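You operate a simulated robot arm through the tools that you are given. There is no shell and no other tool.

You are at the controls of a simulated robot arm. One attempt, no reset.

## Task
Push the left drawer shut. Put the blue wax block from the top of the tray bench on the drainer of the sink and the white wax block on the orange plate there. Open the right drawer, put the black bar on the top of the small bench away in the inside of the right drawer and shut the drawer again. Take the plain came on the glass of the light table and put it away on the top of the glazing bench. Open the deep drawer. The order is free. Set down upright: wax block.

Only the result counts: the job must be done as asked and must still hold three seconds after the hand-in. Knocking over, shifting, dropping, spilling or breaking anything else fails it.

## Robot
A 6-joint arm with a two-finger gripper on a trunk, on a base that moves. Base frame: it is fixed to the floor where the robot stands at the start and does not move with it; the origin is under the middle of the robot, x ahead of it, y to its left, z up. Readings come in m, rad, newtons and seconds.
With the tool pointing down near the work surface it reaches from about 0.5 to 0.82 m from the robot's upright axis, wherever it stands. Its first joint turns from -2.897 to 2.897 rad. Places, roughly: black bar (22x2x2 cm) [-0.7, -1.4, 0.8]; deep drawer [0.1, -0.7, 0.7]; drainer of the sink [-0.6, 2.8, 0.9]; inside of the right drawer [-0.3, -1, 0.8]; left drawer [0.7, -0.1, 0.8]; plain came (16x2x2 cm) [-3.4, -1.1, 0.7]; plate (13x18x2 cm) [0.8, 0.9, 0.9]; right drawer [-0.3, -1, 0.8]; top of the glazing bench [0.4, -0.8, 0.9]; wax block [1.25, 0.75, 1]. Payload 1.66 kg.
The TCP is the grasp point between the finger pads, 0.016 m short of the fingertips. In the tool frame z runs along the fingers and y along their closing line. The gripper opens to 0.111 m; its body begins 0.104 m behind the TCP.
Orientation is that of the tool frame in the base frame, as a unit quaternion [w, x, y, z]. With the fingers straight down and closing along the base's y, the tool's x points along the base's -x, its y along +y and its z along -z.

## Interface
- The arm moves only by the tool step_arm. Its arguments are lists of equal length, an entry for each row: "delta_rot": the turn, a rotation vector about the base's x, y, z in rad, a list of three; "travel": the shift along the base's x, y, z in m, a list of three; "jaw": the finger opening in m, from 0 to 0.111. In form: {"delta_rot": [[ax, ay, az], ...], "travel": [[x, y, z], ...], "jaw": [jaw, ...]}. A call has 1 to 20 rows; each row is the pose to reach, as a shift and turn from the pose commanded when the call began. Rows are played at 5 a second. More than 0.05 m and 0.15 rad between two rows, or a gripper value outside its range, and nothing of the call is played. A pose out of reach is approached as far as the arm can. The call stops where the force on the tool passes 40 N (or 10 N more than at its start, if that is more) or the arm is blocked; 0.2 s more then pass. The fingers move at their own pace (about 0.1698 m/s each) and stop on an object; they squeeze with about 21 N. The grip force told is the motor's: it shows also when the fingers shut on nothing. Time passes only in rows, and 0.2 s behind the last, so rows that repeat a pose let the fingers close. It gives the time, the measured TCP pose, the force on the tool (base axes), the opening and the grip force at its end, in the units of the frame above (readings bear some noise), with the torque about the TCP (base axes, N m) and any sound that the robot's microphone picked up.
- Cameras (640 x 400 px; columns grow to the right, rows downward): "scene" is now at [0.0258, 0.1244, 1.4843]; the picture's right is [-0.84, -0.54, 0.00], its down [-0.38, 0.60, -0.71] and it looks along [0.38, -0.60, -0.71] (base axes); focal length 214 px, centre (320, 200). "wrist" rides on the gripper at [0.07, 0.014, -0.143] in the tool frame; the picture's right is [-0.19, 0.98, 0.00], its down [-0.87, -0.17, -0.47] and it looks along [-0.46, -0.09, 0.88] (tool axes); focal length 230 px, centre (320, 200). There is no depth. A picture from a camera that has moved, and an enlarged one, comes with that camera's place and axes in the base frame and with its lens.
- get_image(camera): a new picture of that camera. The clock stands still meanwhile.
- slide_trunk(by): moves the trunk up (or, below 0, down) by that many m; the arm and the scene camera ride with it, the base frame stays. It gives what a move gives, with no picture.
- roll_base(legs): drives the robot by 1 to 6 legs, each [ahead, left, turn to the left] in m, m and rad, along the robot's own axes; the way and the turn of a leg run together, so that a leg with both is an arc; at most 1.5 m and 3.142 rad a leg. The arm and the cameras ride along, it lands a little off, and it stops where it bumps. It gives what a move gives.
- aim_head(pan, tilt): turns the head with the scene camera to pan (to the left, within 2.094 rad either way) and tilt (down, from -0.506 to 1.204), counted from straight ahead of the robot. It gives what a move gives.
- inspect(camera, box): a new picture of the part [left, top, right, bottom] of that camera's present view, enlarged. The clock stands still meanwhile.
- job_done(): hands the job in; it is judged then, once.

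Places have to be worked out from the pictures, the camera data and where the tool is seen. Open the gripper and draw the arm clear of the work before you hand the job in, unless the task says otherwise.

The tools are called after "Emit:" as a command line: name --argument value ..., lists and objects as JSON in quotes. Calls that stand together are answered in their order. step_arm: Moves the arm, as the interface text tells. Its arguments: {"type":"object","properties":{"delta_rot":{"type":"array"},"travel":{"type":"array"},"jaw":{"type":"array"}},"required":["delta_rot","travel","jaw"]} The other tools are called the same way: slide_trunk (by) moves the trunk up or down; roll_base (legs) drives the base; aim_head (pan, tilt) turns the head that bears the scene camera; get_image (camera) takes a picture; inspect (camera, box) takes an enlarged picture of a part of a camera's view; job_done () hands the job in.

At the start:

```text
time_s: 0.0
position: [0.169, -0.4141, 1.1056]
ee_rot: [0.0, -0.001, 1.0, 0.0]
contact_force: [-0.1, 0.3, 0.8]
moment: [0.01, 0.0, 0.0]
grip_width: 0.1107
finger_force: 0.1
trunk travel left (down, up): [-0.075, 0.515]
robot x, y, heading: [0.0008, 0.0, -0.001]
head pan, tilt (commanded): [-1.002, 0.785]
```

scene: 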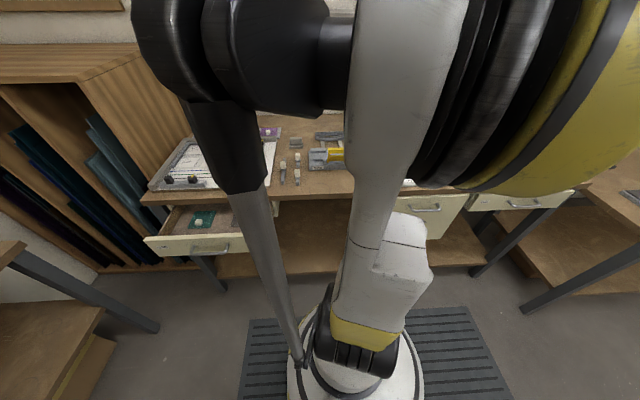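
wrist: 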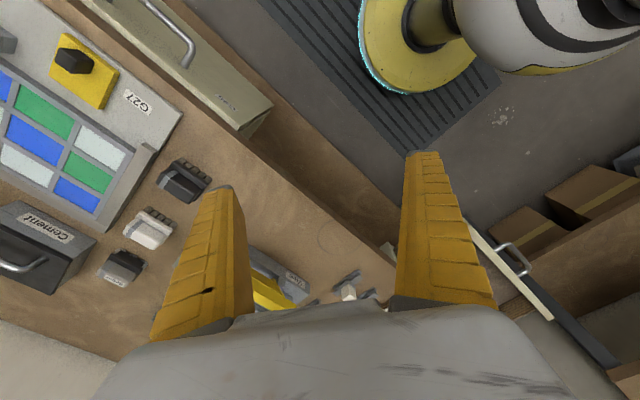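

I start by looking around with the head to understand the layout. No motion of the arm yet.

Emit:
aim_head --pan -0.3 --tilt 0.6

Emit:
get_image --camera "scene"

```text
time_s: 1.1
position: [0.1676, -0.4135, 1.1049]
ee_rot: [0.001, 0.0, 1.0, 0.0]
contact_force: [-0.5, 0.4, -0.7]
moment: [-0.02, -0.02, 0.02]
grip_width: 0.111
finger_force: 0.2
trunk travel left (down, up): [-0.075, 0.515]
robot x, y, heading: [-0.0011, -0.0012, 0.006]
head pan, tilt (commanded): [-0.3, 0.6]
```

```text
taken
camera scene: at [0.0664, 0.1667, 1.5001], right [-0.3, -0.95, 0.0], down [-0.54, 0.17, -0.82], along [0.79, -0.24, -0.57], focal length 214 px, centre (320, 200)
```

scene: 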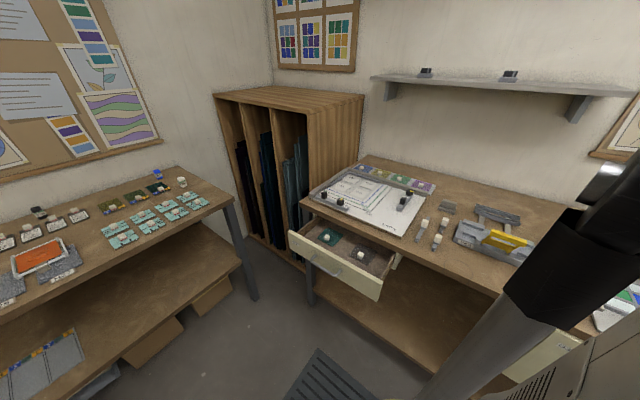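

The open left drawer is on the glazing bench ahead-right; the tray bench is ahead-left with an orange plate and wax blocks. I continue the survey.

Emit:
aim_head --pan 0.6 --tilt 0.6

Emit:
get_image --camera "scene"

Emit:
aim_head --pan 1.5 --tilt 0.5

Emit:
get_image --camera "scene"

Emit:
aim_head --pan 2.09 --tilt 0.4

Emit:
get_image --camera "scene"

Emit:
aim_head --pan -1.7 --tilt 0.5

Emit:
get_image --camera "scene"

Emit:
aim_head --pan -2.09 --tilt 0.5

Emit:
get_image --camera "scene"

```text
time_s: 2.3
position: [0.1677, -0.4133, 1.1048]
ee_rot: [0.001, 0.0, 1.0, 0.0]
contact_force: [0.1, -0.2, 0.8]
moment: [0.0, 0.05, 0.02]
grip_width: 0.1109
finger_force: 0.1
trunk travel left (down, up): [-0.075, 0.515]
robot x, y, heading: [-0.0006, -0.0001, 0.001]
head pan, tilt (commanded): [0.6, 0.6]
```

```text
taken
camera scene: at [0.055, 0.2428, 1.5001], right [0.56, -0.83, 0.0], down [-0.47, -0.32, -0.83], along [0.68, 0.47, -0.56], focal length 214 px, centre (320, 200)
```

scene: 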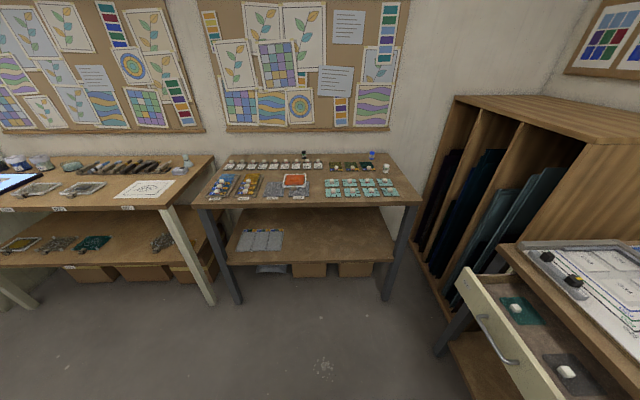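

```text
time_s: 3.5
position: [0.1685, -0.4153, 1.1058]
ee_rot: [0.0, 0.0, 1.0, 0.0]
contact_force: [-0.4, 0.1, -0.2]
moment: [0.0, -0.03, -0.01]
grip_width: 0.111
finger_force: 0.1
trunk travel left (down, up): [-0.075, 0.515]
robot x, y, heading: [-0.0013, 0.0015, -0.003]
head pan, tilt (commanded): [1.499, 0.499]
```

```text
taken
camera scene: at [-0.0114, 0.2836, 1.5092], right [1.0, -0.07, 0.0], down [-0.03, -0.48, -0.88], along [0.06, 0.88, -0.48], focal length 214 px, centre (320, 200)
```

scene: 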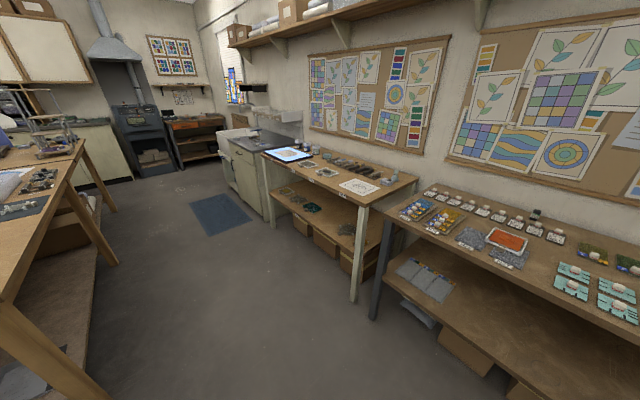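

```text
time_s: 4.5
position: [0.1676, -0.4143, 1.1052]
ee_rot: [-0.001, 0.0, 1.0, 0.0]
contact_force: [-0.5, -0.1, 0.4]
moment: [-0.01, 0.05, 0.01]
grip_width: 0.1109
finger_force: 0.0
trunk travel left (down, up): [-0.075, 0.515]
robot x, y, heading: [0.0038, 0.0008, -0.005]
head pan, tilt (commanded): [2.089, 0.4]
```

```text
taken
camera scene: at [-0.0638, 0.2734, 1.5183], right [0.87, 0.49, 0.0], down [0.19, -0.34, -0.92], along [-0.46, 0.8, -0.39], focal length 214 px, centre (320, 200)
```

scene: 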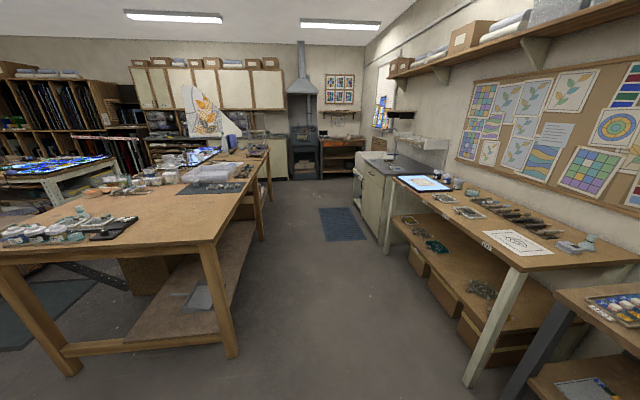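

```text
time_s: 7.6
position: [0.1674, -0.415, 1.1057]
ee_rot: [0.0, -0.001, 1.0, 0.0]
contact_force: [0.2, -0.3, 0.4]
moment: [0.0, 0.03, 0.0]
grip_width: 0.1108
finger_force: 0.1
trunk travel left (down, up): [-0.075, 0.515]
robot x, y, heading: [0.0006, 0.0002, -0.002]
head pan, tilt (commanded): [-1.7, 0.499]
```

```text
taken
camera scene: at [-0.0297, 0.1027, 1.5092], right [-0.99, 0.13, 0.0], down [0.06, 0.47, -0.88], along [-0.11, -0.87, -0.48], focal length 214 px, centre (320, 200)
```

scene: 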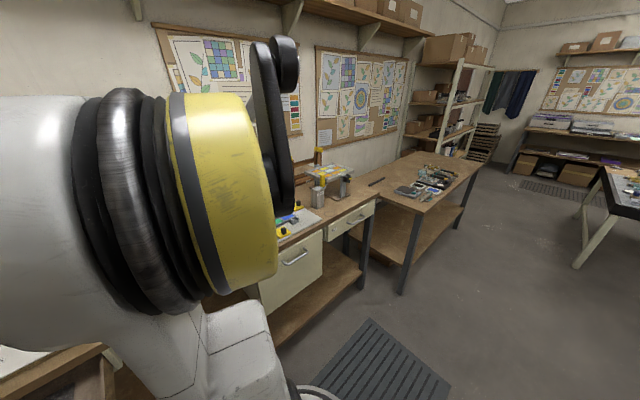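

```text
time_s: 8.4
position: [0.1679, -0.4142, 1.1052]
ee_rot: [0.0, 0.0, 1.0, 0.0]
contact_force: [0.4, 0.0, 0.5]
moment: [-0.02, 0.03, 0.01]
grip_width: 0.1111
finger_force: 0.1
trunk travel left (down, up): [-0.075, 0.515]
robot x, y, heading: [-0.001, -0.0053, 0.003]
head pan, tilt (commanded): [-2.089, 0.499]
```

```text
taken
camera scene: at [-0.063, 0.1138, 1.5092], right [-0.87, 0.49, 0.0], down [0.24, 0.42, -0.88], along [-0.43, -0.76, -0.48], focal length 214 px, centre (320, 200)
```

scene: 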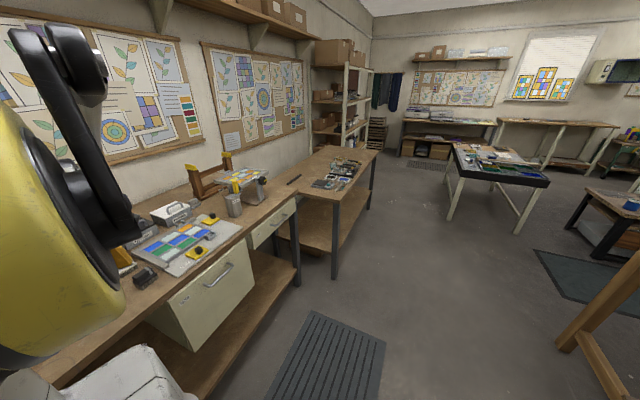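

The bench runs diagonally in the base frame. I look in more detail at the tray bench and the glazing bench with zooms.

Emit:
aim_head --pan 0.6 --tilt 0.5

Emit:
inspect --camera "scene" --box '[190, 110, 430, 260]'

Emit:
aim_head --pan -0.5 --tilt 0.6

Emit:
inspect --camera "scene" --box '[200, 130, 440, 280]'

Emit:
aim_head --pan -2.09 --tilt 0.5

Emit:
inspect --camera "scene" --box '[100, 130, 400, 318]'

Emit:
inspect --camera "scene" --box '[400, 100, 640, 250]'

```text
time_s: 10.8
position: [0.1676, -0.4146, 1.1049]
ee_rot: [0.0, 0.0, 1.0, 0.0]
contact_force: [-0.1, 0.0, 0.3]
moment: [-0.03, -0.01, 0.0]
grip_width: 0.1109
finger_force: 0.1
trunk travel left (down, up): [-0.075, 0.515]
robot x, y, heading: [-0.0001, -0.0022, 0.001]
head pan, tilt (commanded): [0.6, 0.499]
```

```text
2.67 times, centred on (310, 185) of scene
camera zoom: at [0.0571, 0.2443, 1.5092], right [0.56, -0.83, 0.0], down [-0.4, -0.27, -0.88], along [0.72, 0.5, -0.48], focal length 572 px, centre (347, 240)
```

zoom: 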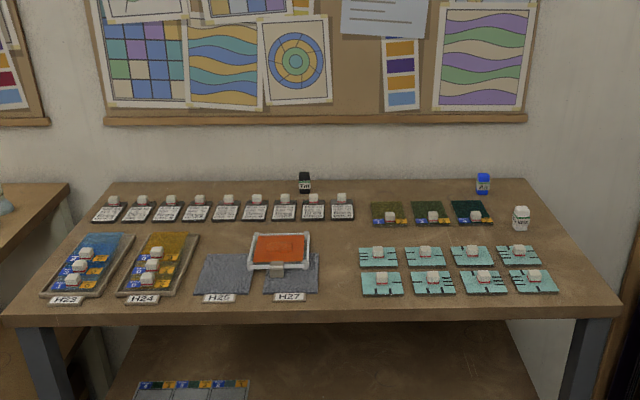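

```text
time_s: 12.2
position: [0.1673, -0.4156, 1.1061]
ee_rot: [0.0, 0.0, 1.0, 0.0]
contact_force: [-0.1, -0.2, 0.1]
moment: [0.01, -0.01, 0.02]
grip_width: 0.1109
finger_force: 0.0
trunk travel left (down, up): [-0.075, 0.515]
robot x, y, heading: [-0.0018, -0.0017, 0.003]
head pan, tilt (commanded): [-0.499, 0.6]
```

```text
2.67 times, centred on (320, 205) of scene
camera zoom: at [0.0596, 0.1507, 1.5001], right [-0.48, -0.88, 0.0], down [-0.5, 0.27, -0.83], along [0.72, -0.39, -0.56], focal length 572 px, centre (320, 187)
```

zoom: 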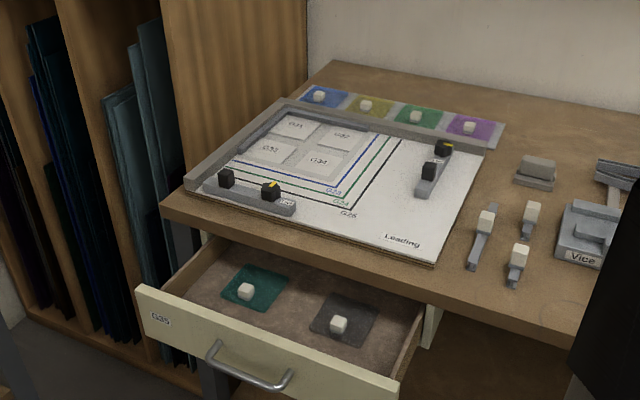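

```text
time_s: 13.8
position: [0.1677, -0.4147, 1.1054]
ee_rot: [0.0, 0.0, 1.0, 0.0]
contact_force: [-0.2, 0.0, 0.3]
moment: [-0.03, -0.04, 0.02]
grip_width: 0.111
finger_force: 0.1
trunk travel left (down, up): [-0.075, 0.515]
robot x, y, heading: [-0.0006, 0.0036, 0.002]
head pan, tilt (commanded): [-2.089, 0.499]
```

```text
2.13 times, centred on (250, 224) of scene
camera zoom: at [-0.063, 0.1138, 1.5092], right [-0.87, 0.49, 0.0], down [0.24, 0.42, -0.88], along [-0.43, -0.76, -0.48], focal length 456 px, centre (469, 149)
```

zoom: 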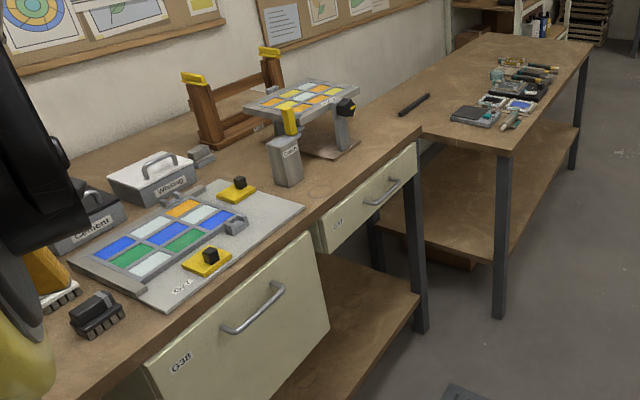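

```text
2.67 times, centred on (520, 175) of scene
camera zoom: at [-0.063, 0.1138, 1.5092], right [-0.87, 0.49, 0.0], down [0.24, 0.42, -0.88], along [-0.43, -0.76, -0.48], focal length 572 px, centre (-213, 267)
```

zoom: 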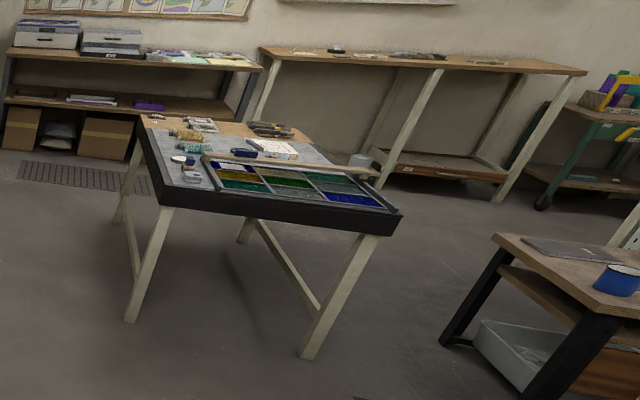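

I need precise bench geometry: I look straight toward the bench (pan about -1.0) and zoom on its front edge and drawers.

Emit:
aim_head --pan -0.85 --tilt 0.75

Emit:
inspect --camera "scene" --box '[80, 90, 400, 290]'

Emit:
aim_head --pan -1.6 --tilt 0.75

Emit:
get_image --camera "scene"

Emit:
inspect --camera "wrist" --box '[0, 0, 320, 200]'

```text
time_s: 15.3
position: [0.168, -0.4146, 1.1061]
ee_rot: [0.0, 0.0, 1.0, 0.0]
contact_force: [0.1, -0.9, -0.4]
moment: [-0.02, 0.04, 0.02]
grip_width: 0.1111
finger_force: 0.0
trunk travel left (down, up): [-0.075, 0.515]
robot x, y, heading: [-0.0012, 0.0005, 0.001]
head pan, tilt (commanded): [-0.85, 0.75]
```

```text
2.00 times, centred on (240, 190) of scene
camera zoom: at [0.0366, 0.1306, 1.4872], right [-0.75, -0.66, 0.0], down [-0.45, 0.51, -0.73], along [0.48, -0.55, -0.68], focal length 429 px, centre (480, 220)
```

zoom: 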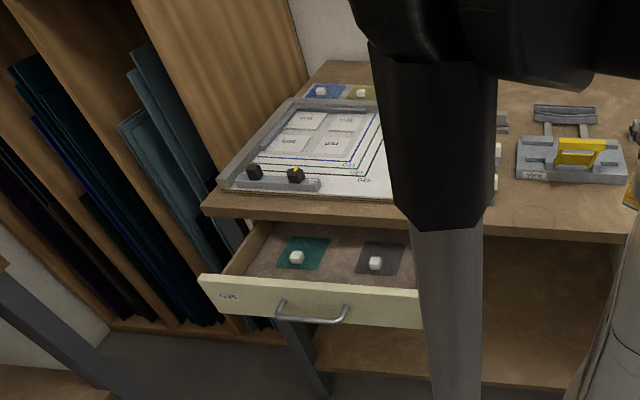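

```text
time_s: 16.4
position: [0.1681, -0.4161, 1.1055]
ee_rot: [0.0, 0.0, 1.0, 0.001]
contact_force: [-0.3, 0.5, -0.4]
moment: [-0.04, 0.01, 0.03]
grip_width: 0.1109
finger_force: 0.1
trunk travel left (down, up): [-0.075, 0.515]
robot x, y, heading: [0.0027, 0.0009, -0.004]
head pan, tilt (commanded): [-1.6, 0.75]
```

```text
taken
camera scene: at [-0.0204, 0.1101, 1.4872], right [-1.0, 0.03, 0.0], down [0.02, 0.68, -0.73], along [-0.02, -0.73, -0.68], focal length 214 px, centre (320, 200)
```

scene: 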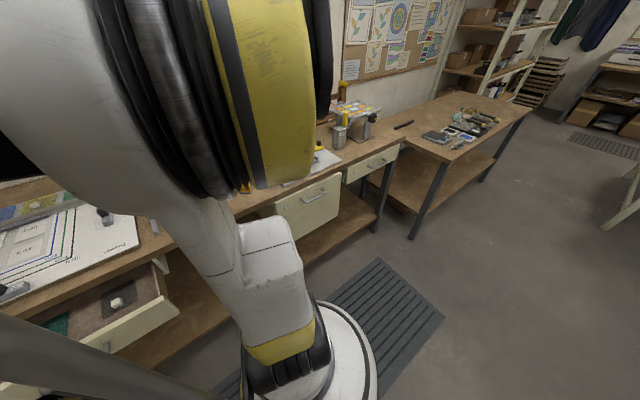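

```text
2.00 times, centred on (160, 100) of wrist
camera zoom: at [0.0995, -0.4011, 1.2489], right [0.19, 0.98, 0.0], down [0.87, -0.17, 0.47], along [0.46, -0.09, -0.88], focal length 460 px, centre (640, 400)
```

zoom: 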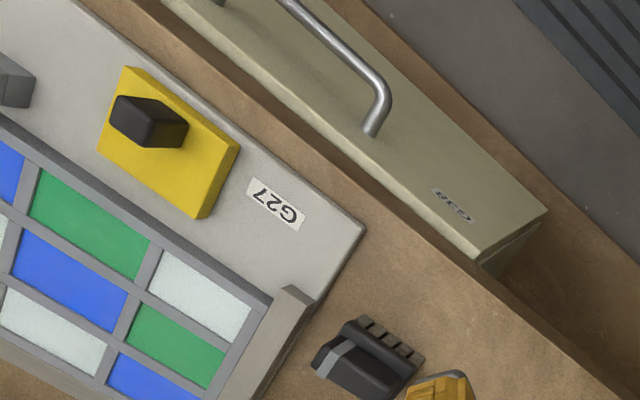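

I zoom further onto the left drawer and bench edge to extract accurate lines.

Emit:
aim_head --pan -0.6 --tilt 0.75

Emit:
inspect --camera "scene" --box '[230, 130, 390, 230]'

Emit:
inspect --camera "scene" --box '[300, 110, 460, 210]'

```text
time_s: 17.6
position: [0.1671, -0.415, 1.1064]
ee_rot: [-0.001, 0.0, 1.0, 0.0]
contact_force: [-0.1, 1.0, -0.3]
moment: [-0.02, 0.02, 0.05]
grip_width: 0.1107
finger_force: 0.0
trunk travel left (down, up): [-0.075, 0.515]
robot x, y, heading: [0.0003, 0.0037, 0.004]
head pan, tilt (commanded): [-0.6, 0.75]
```

```text
4.00 times, centred on (310, 180) of scene
camera zoom: at [0.0503, 0.146, 1.4872], right [-0.57, -0.82, 0.0], down [-0.56, 0.39, -0.73], along [0.6, -0.41, -0.68], focal length 858 px, centre (360, 280)
```

zoom: 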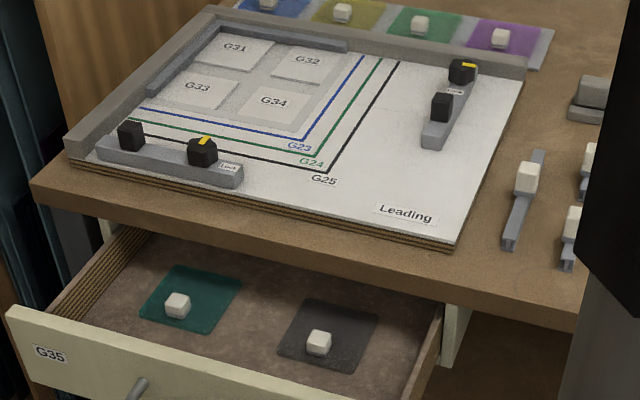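

```text
4.00 times, centred on (380, 160) of scene
camera zoom: at [0.0503, 0.146, 1.4872], right [-0.57, -0.82, 0.0], down [-0.56, 0.39, -0.73], along [0.6, -0.41, -0.68], focal length 858 px, centre (80, 360)
```

zoom: 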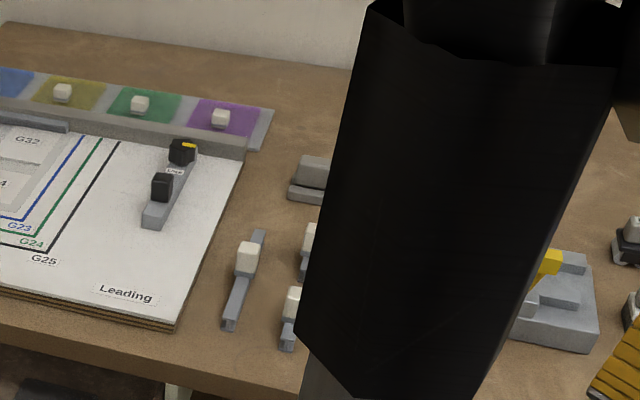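

The vanishing point along the bench gives its heading (~-0.95 rad). I take tighter zooms to pin that angle down.

Emit:
aim_head --pan -2.09 --tilt 0.4

Emit:
inspect --camera "scene" --box '[200, 150, 400, 275]'

Emit:
inspect --camera "scene" --box '[40, 200, 240, 325]'

Emit:
inspect --camera "scene" --box '[400, 130, 600, 255]'

```text
time_s: 19.2
position: [0.1683, -0.4139, 1.1049]
ee_rot: [0.0, 0.0, 1.0, 0.0]
contact_force: [0.4, 0.9, 0.4]
moment: [0.03, -0.01, -0.02]
grip_width: 0.111
finger_force: 0.0
trunk travel left (down, up): [-0.075, 0.515]
robot x, y, heading: [-0.0013, 0.002, 0.001]
head pan, tilt (commanded): [-2.089, 0.4]
```

```text
3.20 times, centred on (300, 212) of scene
camera zoom: at [-0.0638, 0.1124, 1.5183], right [-0.87, 0.49, 0.0], down [0.19, 0.34, -0.92], along [-0.46, -0.8, -0.39], focal length 686 px, centre (384, 160)
```

zoom: 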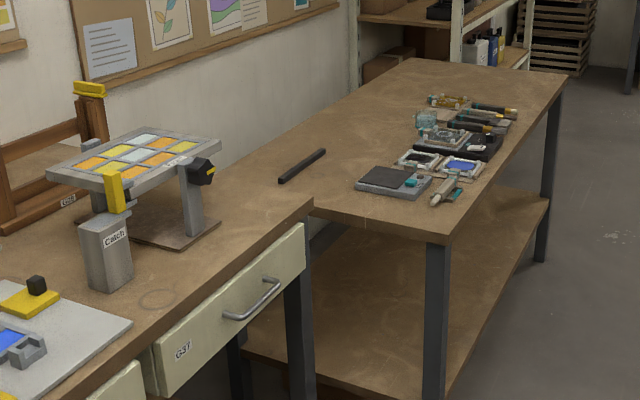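

```text
3.20 times, centred on (140, 262) of scene
camera zoom: at [-0.0638, 0.1124, 1.5183], right [-0.87, 0.49, 0.0], down [0.19, 0.34, -0.92], along [-0.46, -0.8, -0.39], focal length 686 px, centre (896, 0)
```

zoom: 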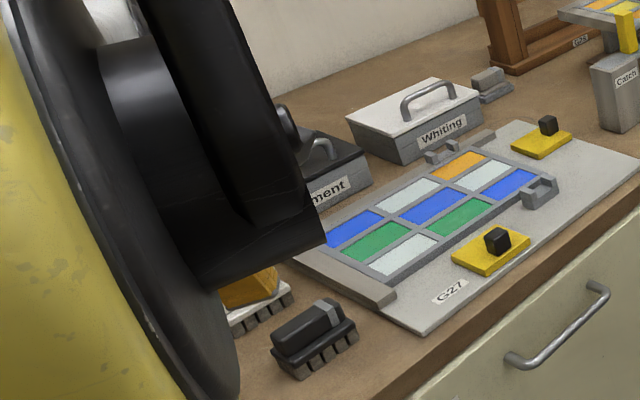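

```text
3.20 times, centred on (500, 192) of scene
camera zoom: at [-0.0638, 0.1124, 1.5183], right [-0.87, 0.49, 0.0], down [0.19, 0.34, -0.92], along [-0.46, -0.8, -0.39], focal length 686 px, centre (-256, 224)
```

zoom: 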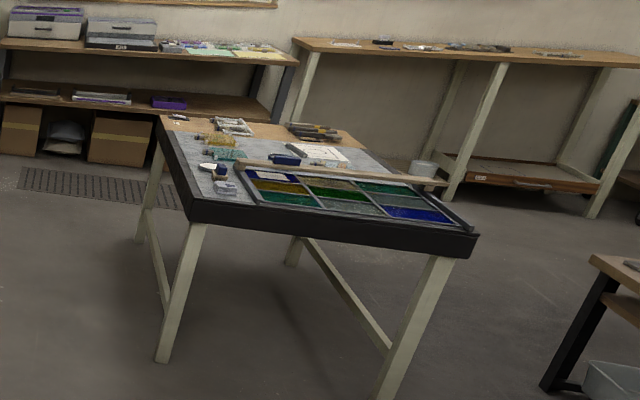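

Geometry so far: the bench front edge runs along u≈(-0.81,-0.587), inward normal n≈(0.587,-0.81) (heading ≈-0.944), edge 0.53 m from origin, top z≈0.90. I back off from the bench and turn to face it in front of the left drawer.

Emit:
roll_base --legs '[[0.101, 0.543, 0.0], [0.0, 0.0, -0.944]]'

Emit:
aim_head --pan 0.0 --tilt 0.6

Emit:
get_image --camera "scene"

```text
time_s: 24.8
position: [-0.1351, 0.1654, 1.1049]
ee_rot: [0.0, 0.453, 0.891, 0.0]
contact_force: [0.5, 0.3, 0.6]
moment: [-0.03, 0.0, 0.01]
grip_width: 0.1109
finger_force: 0.1
trunk travel left (down, up): [-0.075, 0.515]
robot x, y, heading: [0.1012, 0.5443, -0.943]
head pan, tilt (commanded): [-2.089, 0.4]
```

```text
time_s: 26.8
position: [-0.1356, 0.1651, 1.1054]
ee_rot: [0.001, 0.453, 0.891, 0.0]
contact_force: [-0.3, -0.1, -0.6]
moment: [0.0, 0.02, 0.02]
grip_width: 0.1108
finger_force: 0.0
trunk travel left (down, up): [-0.075, 0.515]
robot x, y, heading: [0.1002, 0.5465, -0.941]
head pan, tilt (commanded): [0.0, 0.6]
```

```text
taken
camera scene: at [0.2962, 0.6043, 1.5001], right [-0.81, -0.59, 0.0], down [-0.33, 0.46, -0.83], along [0.49, -0.67, -0.56], focal length 214 px, centre (320, 200)
```

scene: 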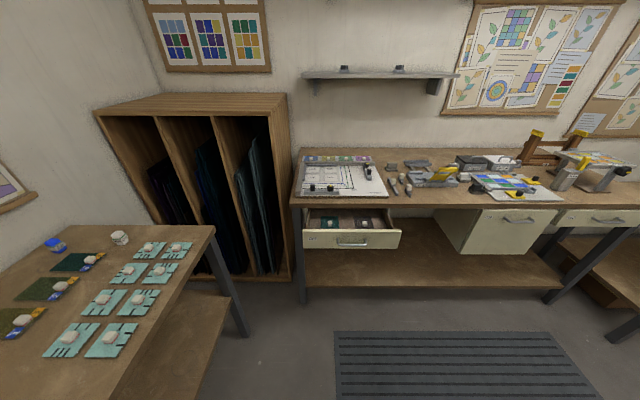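

Now the bench is seen square-on. I zoom to check that the front edge is level in the image (true heading) and to measure the drawers.

Emit:
inspect --camera "scene" --box '[280, 140, 440, 240]'

Emit:
inspect --camera "scene" --box '[400, 140, 560, 240]'

Emit:
inspect --camera "scene" --box '[480, 160, 640, 260]'

```text
4.00 times, centred on (360, 190) of scene
camera zoom: at [0.2962, 0.6043, 1.5001], right [-0.81, -0.59, 0.0], down [-0.33, 0.46, -0.83], along [0.49, -0.67, -0.56], focal length 858 px, centre (160, 240)
```

zoom: 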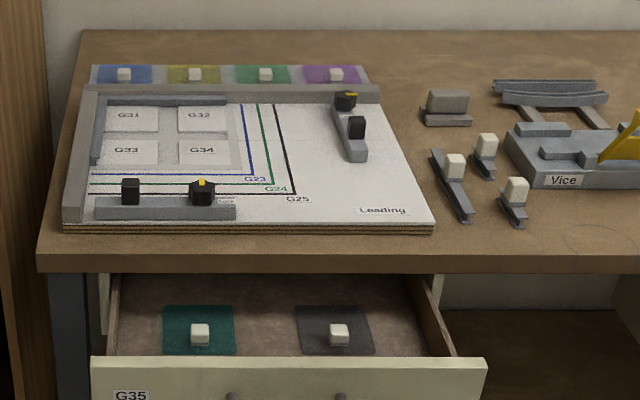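

```text
4.00 times, centred on (480, 190) of scene
camera zoom: at [0.2962, 0.6043, 1.5001], right [-0.81, -0.59, 0.0], down [-0.33, 0.46, -0.83], along [0.49, -0.67, -0.56], focal length 858 px, centre (-320, 240)
```

zoom: 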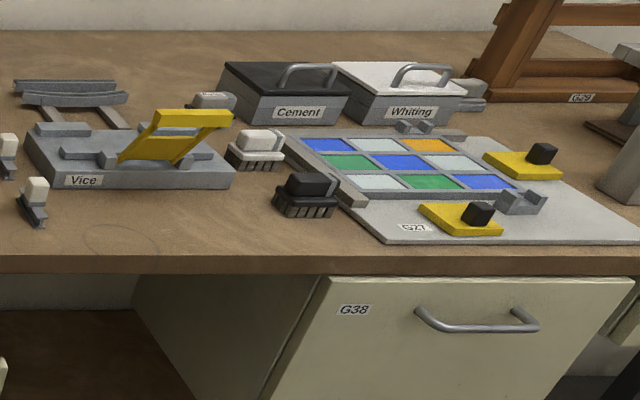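

```text
4.00 times, centred on (560, 210) of scene
camera zoom: at [0.2962, 0.6043, 1.5001], right [-0.81, -0.59, 0.0], down [-0.33, 0.46, -0.83], along [0.49, -0.67, -0.56], focal length 858 px, centre (-640, 160)
```

zoom: 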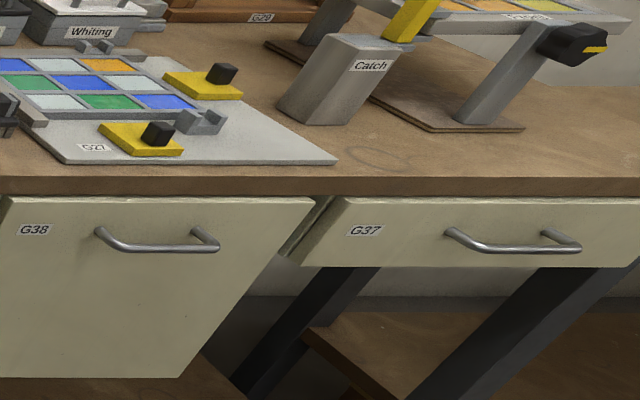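

The front edge is level, so bench heading ≈ -0.942; drawer fronts span z≈0.77–0.867, handles at z≈0.815. I swing the arm (closed jaw) to the robot's front at height 1.1, still clear of the bench.

Emit:
step_arm --delta_rot '[[0, 0, 0], [0, 0, 0], [0, 0, 0], [0, 0, 0], [0, 0, 0], [0, 0, 0], [0, 0, 0], [0, 0, 0], [0, 0, 0], [0, 0, 0], [0, 0, 0], [0, 0, 0], [0, 0, 0], [0, 0, 0], [0, 0, 0], [0, 0, 0], [0, 0, 0], [0, 0, 0], [0, 0, 0]]' --travel '[[0.0263, -0.0323, 0], [0.0527, -0.0647, 0], [0.079, -0.097, 0], [0.1053, -0.1293, 0], [0.1317, -0.1617, 0], [0.158, -0.194, 0], [0.2016, -0.1903, 0], [0.2453, -0.1865, 0], [0.2889, -0.1828, 0], [0.3325, -0.179, 0], [0.3761, -0.1753, 0], [0.4198, -0.1715, 0], [0.4634, -0.1678, 0], [0.507, -0.164, 0], [0.5394, -0.1406, 0], [0.5718, -0.1172, 0], [0.6042, -0.0938, 0], [0.6366, -0.0704, 0], [0.669, -0.047, 0]]' --jaw '[0, 0, 0, 0, 0, 0, 0, 0, 0, 0, 0, 0, 0, 0, 0, 0, 0, 0, 0]'

```text
time_s: 30.8
position: [0.5355, 0.1188, 1.1065]
ee_rot: [0.0, 0.453, 0.892, 0.001]
contact_force: [-0.6, 0.9, 0.1]
moment: [0.0, 0.0, -0.03]
grip_width: 0.0001
finger_force: 21.0
trunk travel left (down, up): [-0.075, 0.515]
robot x, y, heading: [0.1018, 0.5459, -0.94]
head pan, tilt (commanded): [0.0, 0.6]
```

The arm is in front at u≈-0.50, n≈0.22. Now I tilt the tool from down to horizontal, pointing along n.

Emit:
step_arm --delta_rot '[[-0.1156, -0.0839, 0], [-0.2312, -0.1678, 0], [-0.3467, -0.2517, 0], [-0.4623, -0.3356, 0], [-0.5779, -0.4195, 0], [-0.6935, -0.5034, 0], [-0.809, -0.5873, 0], [-0.9246, -0.6712, 0], [-1.0402, -0.7551, 0], [-1.1558, -0.839, 0], [-1.2713, -0.9227, 0]]' --travel '[[0.003, -0.004, 0], [0.006, -0.008, 0], [0.009, -0.012, 0], [0.012, -0.016, 0], [0.015, -0.02, 0], [0.018, -0.024, 0], [0.021, -0.028, 0], [0.024, -0.032, 0], [0.027, -0.036, 0], [0.03, -0.04, 0], [0.033, -0.045, 0]]' --jaw '[0, 0, 0, 0, 0, 0, 0, 0, 0, 0, 0]'

Emit:
get_image --camera "scene"

Emit:
get_image --camera "wrist"

```text
time_s: 33.2
position: [0.5681, 0.072, 1.1049]
ee_rot: [0.63, 0.32, 0.63, -0.322]
contact_force: [-1.0, -0.5, -0.1]
moment: [-0.03, 0.0, -0.02]
grip_width: 0.0
finger_force: 20.4
trunk travel left (down, up): [-0.075, 0.515]
robot x, y, heading: [0.0979, 0.5493, -0.937]
head pan, tilt (commanded): [0.0, 0.6]
```

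```text
taken
camera scene: at [0.2966, 0.6041, 1.5], right [-0.81, -0.59, 0.0], down [-0.33, 0.46, -0.82], along [0.49, -0.67, -0.57], focal length 214 px, centre (320, 200)
```

scene: 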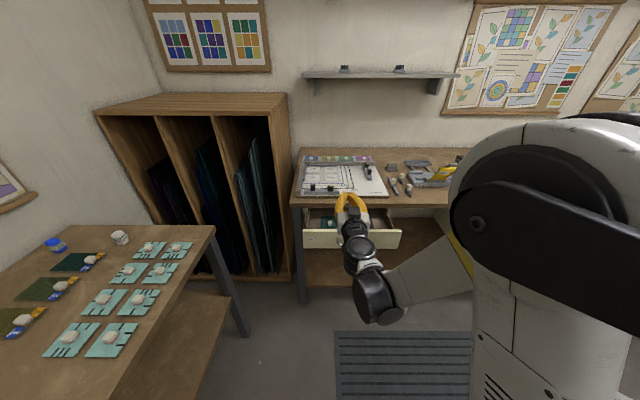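

```text
taken
camera wrist: at [0.4952, 0.1952, 1.0359], right [0.79, 0.58, 0.19], down [-0.41, 0.28, 0.87], along [0.45, -0.76, 0.46], focal length 230 px, centre (320, 200)
```

wrist: 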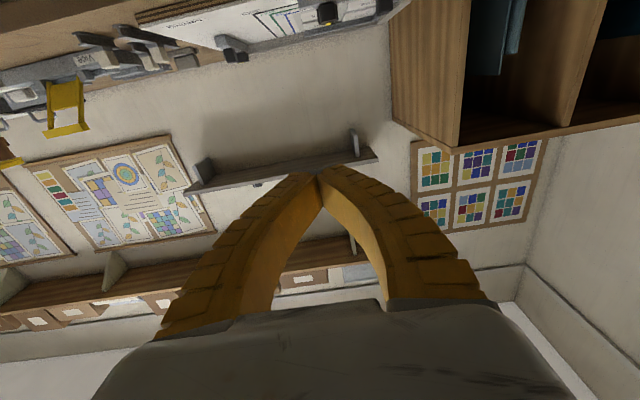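

The tool is horizontal and pointing at the drawer. I lower it beside the handle (u≈-0.57, z≈0.82) in front of the drawer face.

Emit:
step_arm --delta_rot '[[0, 0, 0], [0, 0, 0], [0, 0, 0], [0, 0, 0], [0, 0, 0], [0, 0, 0], [0, 0, 0], [0, 0, 0], [0, 0, 0], [0, 0, 0]]' --travel '[[0.0263, 0.0191, 0], [0.0526, 0.0382, 0], [0.0526, 0.0382, -0.04], [0.0526, 0.0382, -0.08], [0.0526, 0.0382, -0.12], [0.0526, 0.0382, -0.16], [0.0526, 0.0382, -0.2], [0.0526, 0.0382, -0.24], [0.0526, 0.0382, -0.275], [0.0526, 0.0382, -0.285]]' --jaw '[0, 0, 0, 0, 0, 0, 0, 0, 0, 0]'

Emit:
get_image --camera "scene"

Emit:
inspect --camera "scene" --box '[280, 160, 440, 260]'

```text
time_s: 35.3
position: [0.7231, 0.0568, 0.8809]
ee_rot: [0.63, 0.318, 0.63, -0.323]
contact_force: [-0.6, 0.0, 6.9]
moment: [0.1, -0.05, -0.02]
grip_width: 0.0
finger_force: 28.8
out of reach, approached as far as the arm can: row 4, 5, 6, 7, 8, 9, 10
trunk travel left (down, up): [-0.075, 0.515]
robot x, y, heading: [0.1008, 0.543, -0.941]
head pan, tilt (commanded): [0.0, 0.6]
stopped in row 10: the force on the tool passed its limit at 48 N (the readings are from after the stop); the commanded pose is now the measured one
```

```text
taken
camera scene: at [0.2959, 0.6044, 1.5002], right [-0.81, -0.59, 0.0], down [-0.33, 0.46, -0.83], along [0.49, -0.67, -0.56], focal length 214 px, centre (320, 200)
```

scene: 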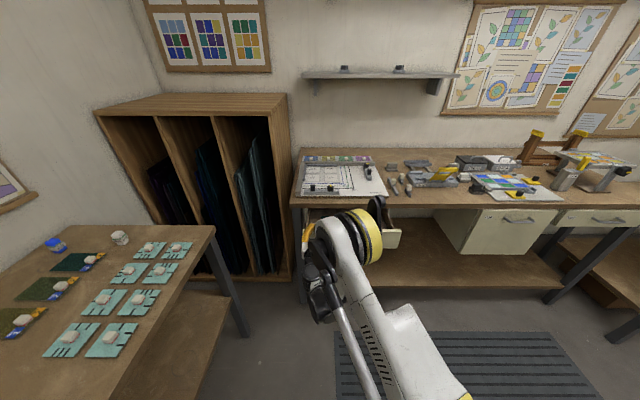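

```text
4.00 times, centred on (360, 210) of scene
camera zoom: at [0.2959, 0.6044, 1.5002], right [-0.81, -0.59, 0.0], down [-0.33, 0.46, -0.83], along [0.49, -0.67, -0.56], focal length 858 px, centre (160, 160)
```

zoom: 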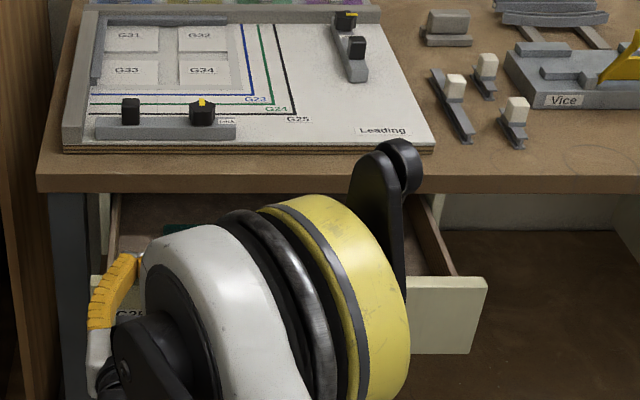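

The horizontal pose was out of reach down there; the arm deviated and the finger pressed lightly on the drawer front's top edge. I back straight up and away to the earlier good pose before choosing another approach.

Emit:
step_arm --delta_rot '[[0, 0, 0], [0, 0, 0], [0, 0, 0], [0, 0, 0], [0, 0, 0], [0, 0, 0], [0, 0, 0], [0, 0, 0], [0, 0, 0], [0, 0, 0]]' --travel '[[0, 0, 0.02], [-0.005, 0.006, 0.045], [-0.015, 0.012, 0.07], [-0.025, 0.02, 0.1], [-0.04, 0.025, 0.13], [-0.06, 0.03, 0.16], [-0.085, 0.03, 0.19], [-0.11, 0.025, 0.21], [-0.135, 0.02, 0.22], [-0.155, 0.015, 0.225]]' --jaw '[0, 0, 0, 0, 0, 0, 0, 0, 0, 0]'

Emit:
get_image --camera "scene"

```text
time_s: 37.5
position: [0.5677, 0.0698, 1.1057]
ee_rot: [0.63, 0.318, 0.631, -0.323]
contact_force: [0.0, 0.5, 0.2]
moment: [-0.01, -0.01, -0.02]
grip_width: 0.0002
finger_force: 28.8
trunk travel left (down, up): [-0.075, 0.515]
robot x, y, heading: [0.1001, 0.545, -0.937]
head pan, tilt (commanded): [0.0, 0.6]
```

```text
taken
camera scene: at [0.2962, 0.6042, 1.5001], right [-0.81, -0.59, 0.0], down [-0.33, 0.46, -0.83], along [0.49, -0.67, -0.56], focal length 214 px, centre (320, 200)
```

scene: 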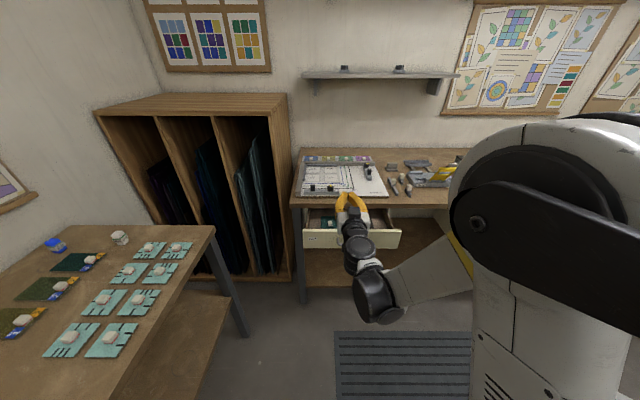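

Back in the good configuration, nothing disturbed. I back the robot off further and lower the trunk, to test in free space at which distance the horizontal tool reaches drawer height.

Emit:
roll_base --legs '[[-0.3, 0.0, 0.0]]'

Emit:
slide_trunk --by -0.07

Emit:
step_arm --delta_rot '[[0, 0, 0], [0, 0, 0], [0, 0, 0], [0, 0, 0], [0, 0, 0], [0, 0, 0]]' --travel '[[0.0235, -0.0324, 0], [0.047, -0.0647, 0], [0.0705, -0.0971, 0], [0.094, -0.1295, 0], [0.1175, -0.1619, 0], [0.1234, -0.17, 0]]' --jaw '[0, 0, 0, 0, 0, 0]'

```text
time_s: 39.6
position: [0.3881, 0.3176, 1.1054]
ee_rot: [0.629, 0.319, 0.63, -0.324]
contact_force: [0.2, 0.4, 0.1]
moment: [0.04, 0.0, -0.02]
grip_width: 0.0
finger_force: 28.3
trunk travel left (down, up): [-0.075, 0.515]
robot x, y, heading: [-0.0761, 0.7887, -0.942]
head pan, tilt (commanded): [0.0, 0.6]
```

```text
time_s: 40.7
position: [0.3876, 0.3166, 1.0353]
ee_rot: [0.629, 0.319, 0.63, -0.324]
contact_force: [-0.2, -0.7, -1.3]
moment: [0.01, 0.03, -0.02]
grip_width: 0.0002
finger_force: 28.2
trunk travel left (down, up): [-0.005, 0.585]
robot x, y, heading: [-0.0777, 0.7893, -0.941]
head pan, tilt (commanded): [0.0, 0.6]
```

```text
time_s: 42.1
position: [0.5136, 0.1461, 1.0353]
ee_rot: [0.629, 0.319, 0.63, -0.324]
contact_force: [-0.1, 0.1, -0.4]
moment: [-0.03, -0.02, -0.01]
grip_width: 0.0001
finger_force: 28.5
trunk travel left (down, up): [-0.005, 0.585]
robot x, y, heading: [-0.0787, 0.79, -0.942]
head pan, tilt (commanded): [0.0, 0.6]
```

At 0.87 m from the axis; I lower in small steps watching for the reach warning (free space here).

Emit:
step_arm --delta_rot '[[0, 0, 0], [0, 0, 0], [0, 0, 0], [0, 0, 0]]' --travel '[[0, 0, -0.03], [0, 0, -0.06], [0, 0, -0.09], [0, 0, -0.12]]' --jaw '[0, 0, 0, 0]'

```text
time_s: 43.1
position: [0.5118, 0.147, 0.916]
ee_rot: [0.629, 0.319, 0.63, -0.325]
contact_force: [-0.1, -0.2, -0.7]
moment: [0.03, -0.01, -0.01]
grip_width: 0.0
finger_force: 28.3
trunk travel left (down, up): [-0.005, 0.585]
robot x, y, heading: [-0.0801, 0.7891, -0.943]
head pan, tilt (commanded): [0.0, 0.6]
```

No warning at z=0.916. I continue down to about 0.82.

Emit:
step_arm --delta_rot '[[0, 0, 0], [0, 0, 0], [0, 0, 0], [0, 0, 0]]' --travel '[[0, 0, -0.03], [0, 0, -0.06], [0, 0, -0.08], [0, 0, -0.096]]' --jaw '[0, 0, 0, 0]'

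Emit:
get_image --camera "scene"

```text
time_s: 44.1
position: [0.5114, 0.1461, 0.8193]
ee_rot: [0.629, 0.318, 0.631, -0.324]
contact_force: [0.4, -0.7, 0.6]
moment: [0.04, 0.0, 0.01]
grip_width: 0.0001
finger_force: 28.7
trunk travel left (down, up): [-0.005, 0.585]
robot x, y, heading: [-0.0797, 0.7859, -0.938]
head pan, tilt (commanded): [0.0, 0.6]
```

```text
taken
camera scene: at [0.1171, 0.8497, 1.4301], right [-0.81, -0.59, 0.0], down [-0.33, 0.46, -0.83], along [0.49, -0.67, -0.56], focal length 214 px, centre (320, 200)
```

scene: 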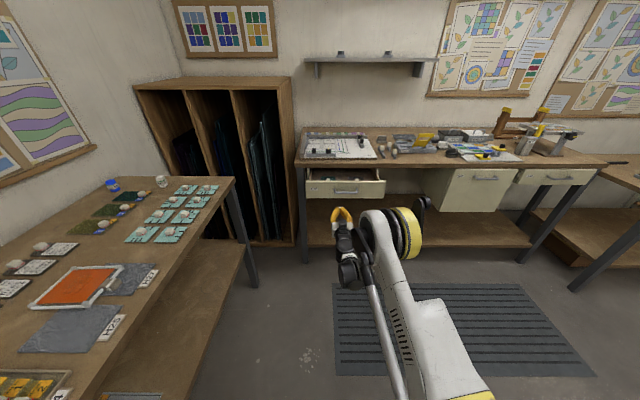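

The horizontal tool reaches z≈0.82 at 0.87 m out. I shift it left to u≈-0.57 and retract a bit to find the near limit (still free space).

Emit:
step_arm --delta_rot '[[0, 0, 0], [0, 0, 0], [0, 0, 0], [0, 0, 0]]' --travel '[[0.028, 0.0206, 0], [0.0567, 0.0411, 0], [0.0391, 0.0654, 0], [0.0214, 0.0897, 0]]' --jaw '[0, 0, 0, 0]'

```text
time_s: 45.1
position: [0.5337, 0.2355, 0.8192]
ee_rot: [0.629, 0.319, 0.63, -0.325]
contact_force: [0.1, 0.0, -0.4]
moment: [0.02, 0.02, 0.0]
grip_width: 0.0
finger_force: 29.1
trunk travel left (down, up): [-0.005, 0.585]
robot x, y, heading: [-0.0776, 0.7906, -0.942]
head pan, tilt (commanded): [0.0, 0.6]
```

Reachable at 0.81 m too. Now I drive ahead 0.19 m, which brings the fingertips about 3 cm short of the drawer face.

Emit:
roll_base --legs '[[0.19, 0.0, 0.0]]'

Emit:
inspect --camera "scene" --box '[270, 130, 430, 230]'

```text
time_s: 46.6
position: [0.6452, 0.0842, 0.8204]
ee_rot: [0.629, 0.319, 0.63, -0.324]
contact_force: [-0.7, 0.3, 0.1]
moment: [0.0, -0.06, -0.01]
grip_width: 0.0003
finger_force: 28.4
trunk travel left (down, up): [-0.005, 0.585]
robot x, y, heading: [0.0327, 0.6379, -0.939]
head pan, tilt (commanded): [0.0, 0.6]
```

```text
4.00 times, centred on (350, 180) of scene
camera zoom: at [0.2295, 0.6961, 1.4301], right [-0.81, -0.59, 0.0], down [-0.33, 0.46, -0.83], along [0.49, -0.67, -0.56], focal length 858 px, centre (200, 280)
```

zoom: 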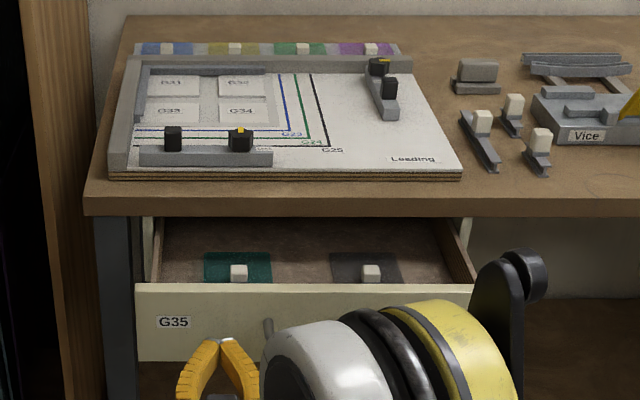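

The tip is about to meet the drawer face beside the handle. I check the whole picture for arm clearance before pushing.

Emit:
get_image --camera "scene"

Emit:
get_image --camera "wrist"

```text
taken
camera scene: at [0.2295, 0.6961, 1.4301], right [-0.81, -0.59, 0.0], down [-0.33, 0.46, -0.83], along [0.49, -0.67, -0.56], focal length 214 px, centre (320, 200)
```

scene: 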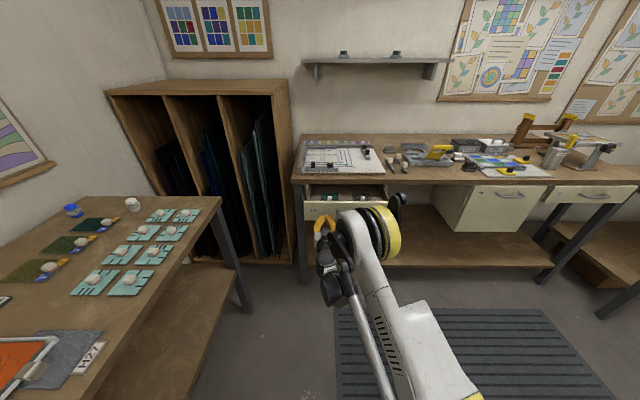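

```text
taken
camera wrist: at [0.5744, 0.2063, 0.7505], right [0.8, 0.58, 0.18], down [-0.41, 0.29, 0.87], along [0.45, -0.76, 0.47], focal length 230 px, centre (320, 200)
```

wrist: 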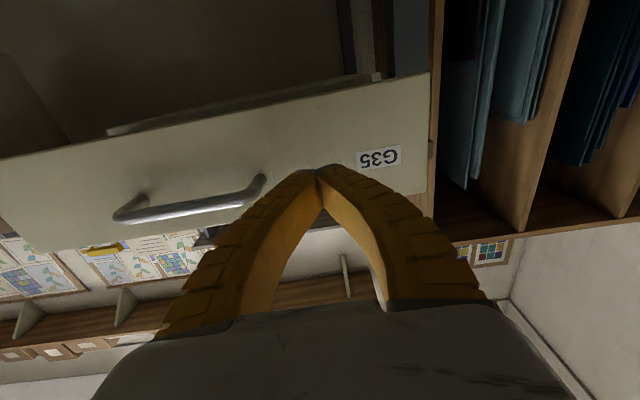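

The path looks clear: the fingertips face the drawer left of the handle. I push by driving the base ahead slowly in short legs, checking contact force.

Emit:
roll_base --legs '[[0.07, 0.0, 0.0]]'

Emit:
inspect --camera "scene" --box '[270, 130, 430, 230]'

```text
time_s: 47.6
position: [0.6878, 0.0279, 0.8186]
ee_rot: [0.629, 0.318, 0.631, -0.324]
contact_force: [0.5, 0.0, -0.4]
moment: [0.05, 0.01, -0.03]
grip_width: 0.0003
finger_force: 28.7
trunk travel left (down, up): [-0.005, 0.585]
robot x, y, heading: [0.0703, 0.5788, -0.932]
head pan, tilt (commanded): [0.0, 0.6]
```

```text
4.00 times, centred on (350, 180) of scene
camera zoom: at [0.2702, 0.6405, 1.4301], right [-0.81, -0.59, 0.0], down [-0.33, 0.46, -0.83], along [0.49, -0.67, -0.56], focal length 858 px, centre (200, 280)
```

zoom: 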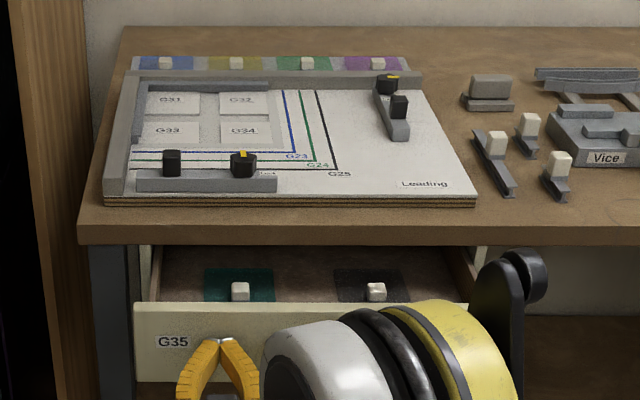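

The drawer is moving in smoothly with its contents still. I keep pushing in short legs.

Emit:
roll_base --legs '[[0.05, 0.0, 0.0]]'

Emit:
roll_base --legs '[[0.04, 0.0, 0.0]]'

Emit:
inspect --camera "scene" --box '[270, 130, 430, 230]'

```text
time_s: 48.6
position: [0.7174, -0.0134, 0.8188]
ee_rot: [0.63, 0.318, 0.631, -0.323]
contact_force: [-0.2, 0.6, 0.3]
moment: [0.01, 0.03, -0.02]
grip_width: 0.0001
finger_force: 28.5
trunk travel left (down, up): [-0.005, 0.585]
robot x, y, heading: [0.1062, 0.5379, -0.94]
head pan, tilt (commanded): [0.0, 0.6]
```

```text
time_s: 49.4
position: [0.7391, -0.0442, 0.8204]
ee_rot: [0.63, 0.318, 0.631, -0.323]
contact_force: [-0.7, 0.3, 0.2]
moment: [0.04, 0.0, -0.04]
grip_width: 0.0
finger_force: 28.5
trunk travel left (down, up): [-0.005, 0.585]
robot x, y, heading: [0.1285, 0.5079, -0.938]
head pan, tilt (commanded): [0.0, 0.6]
```

```text
4.00 times, centred on (350, 180) of scene
camera zoom: at [0.3227, 0.5687, 1.4301], right [-0.81, -0.59, 0.0], down [-0.33, 0.46, -0.83], along [0.49, -0.67, -0.56], focal length 858 px, centre (200, 280)
```

zoom: 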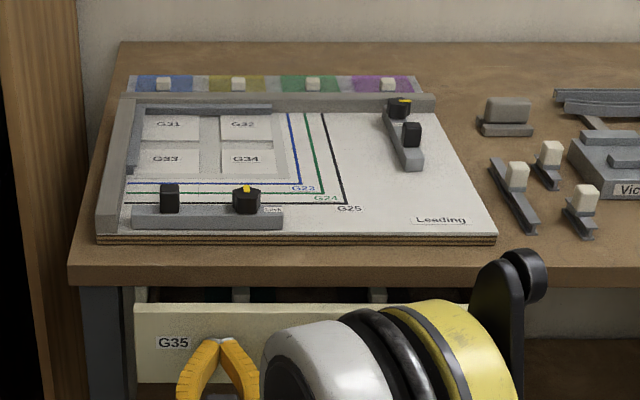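

About 4–5 cm left. I finish with the arm, which stops on force when the drawer is home.

Emit:
step_arm --delta_rot '[[0, 0, 0], [0, 0, 0], [0, 0, 0], [0, 0, 0], [0, 0, 0], [0, 0, 0], [0, 0, 0], [0, 0, 0], [0, 0, 0], [0, 0, 0], [0, 0, 0], [0, 0, 0]]' --travel '[[0.0029, -0.0041, 0], [0.0059, -0.0081, 0], [0.0088, -0.0121, 0], [0.0117, -0.0162, 0], [0.0147, -0.0202, 0], [0.0176, -0.0243, 0], [0.0206, -0.0283, 0], [0.0235, -0.0324, 0], [0.0259, -0.0356, 0], [0.0282, -0.0388, 0], [0.03, -0.0413, 0], [0.0317, -0.0437, 0]]' --jaw '[0, 0, 0, 0, 0, 0, 0, 0, 0, 0, 0, 0]'

Emit:
inspect --camera "scene" --box '[270, 130, 430, 230]'

```text
time_s: 51.9
position: [0.7678, -0.0825, 0.8206]
ee_rot: [0.63, 0.318, 0.63, -0.323]
contact_force: [-22.9, 23.8, -6.5]
moment: [0.1, 0.08, 0.0]
grip_width: 0.0059
finger_force: 27.7
trunk travel left (down, up): [-0.005, 0.585]
robot x, y, heading: [0.1277, 0.5143, -0.937]
head pan, tilt (commanded): [0.0, 0.6]
stopped in row 12: the force on the tool passed its limit at 41 N (the readings are from after the stop); the commanded pose is now the measured one
```

```text
4.00 times, centred on (350, 180) of scene
camera zoom: at [0.3205, 0.5713, 1.4302], right [-0.81, -0.59, 0.0], down [-0.33, 0.45, -0.83], along [0.49, -0.67, -0.56], focal length 858 px, centre (200, 280)
```

zoom: 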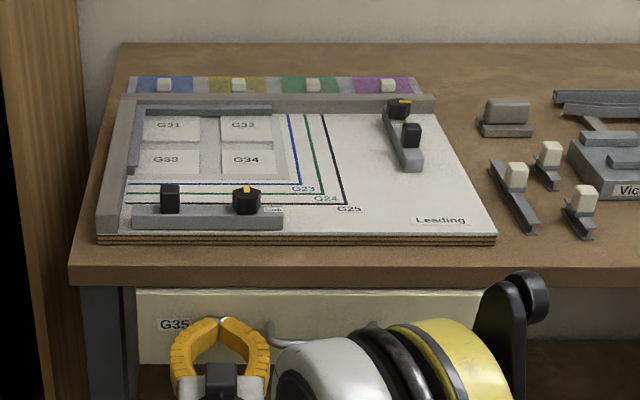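

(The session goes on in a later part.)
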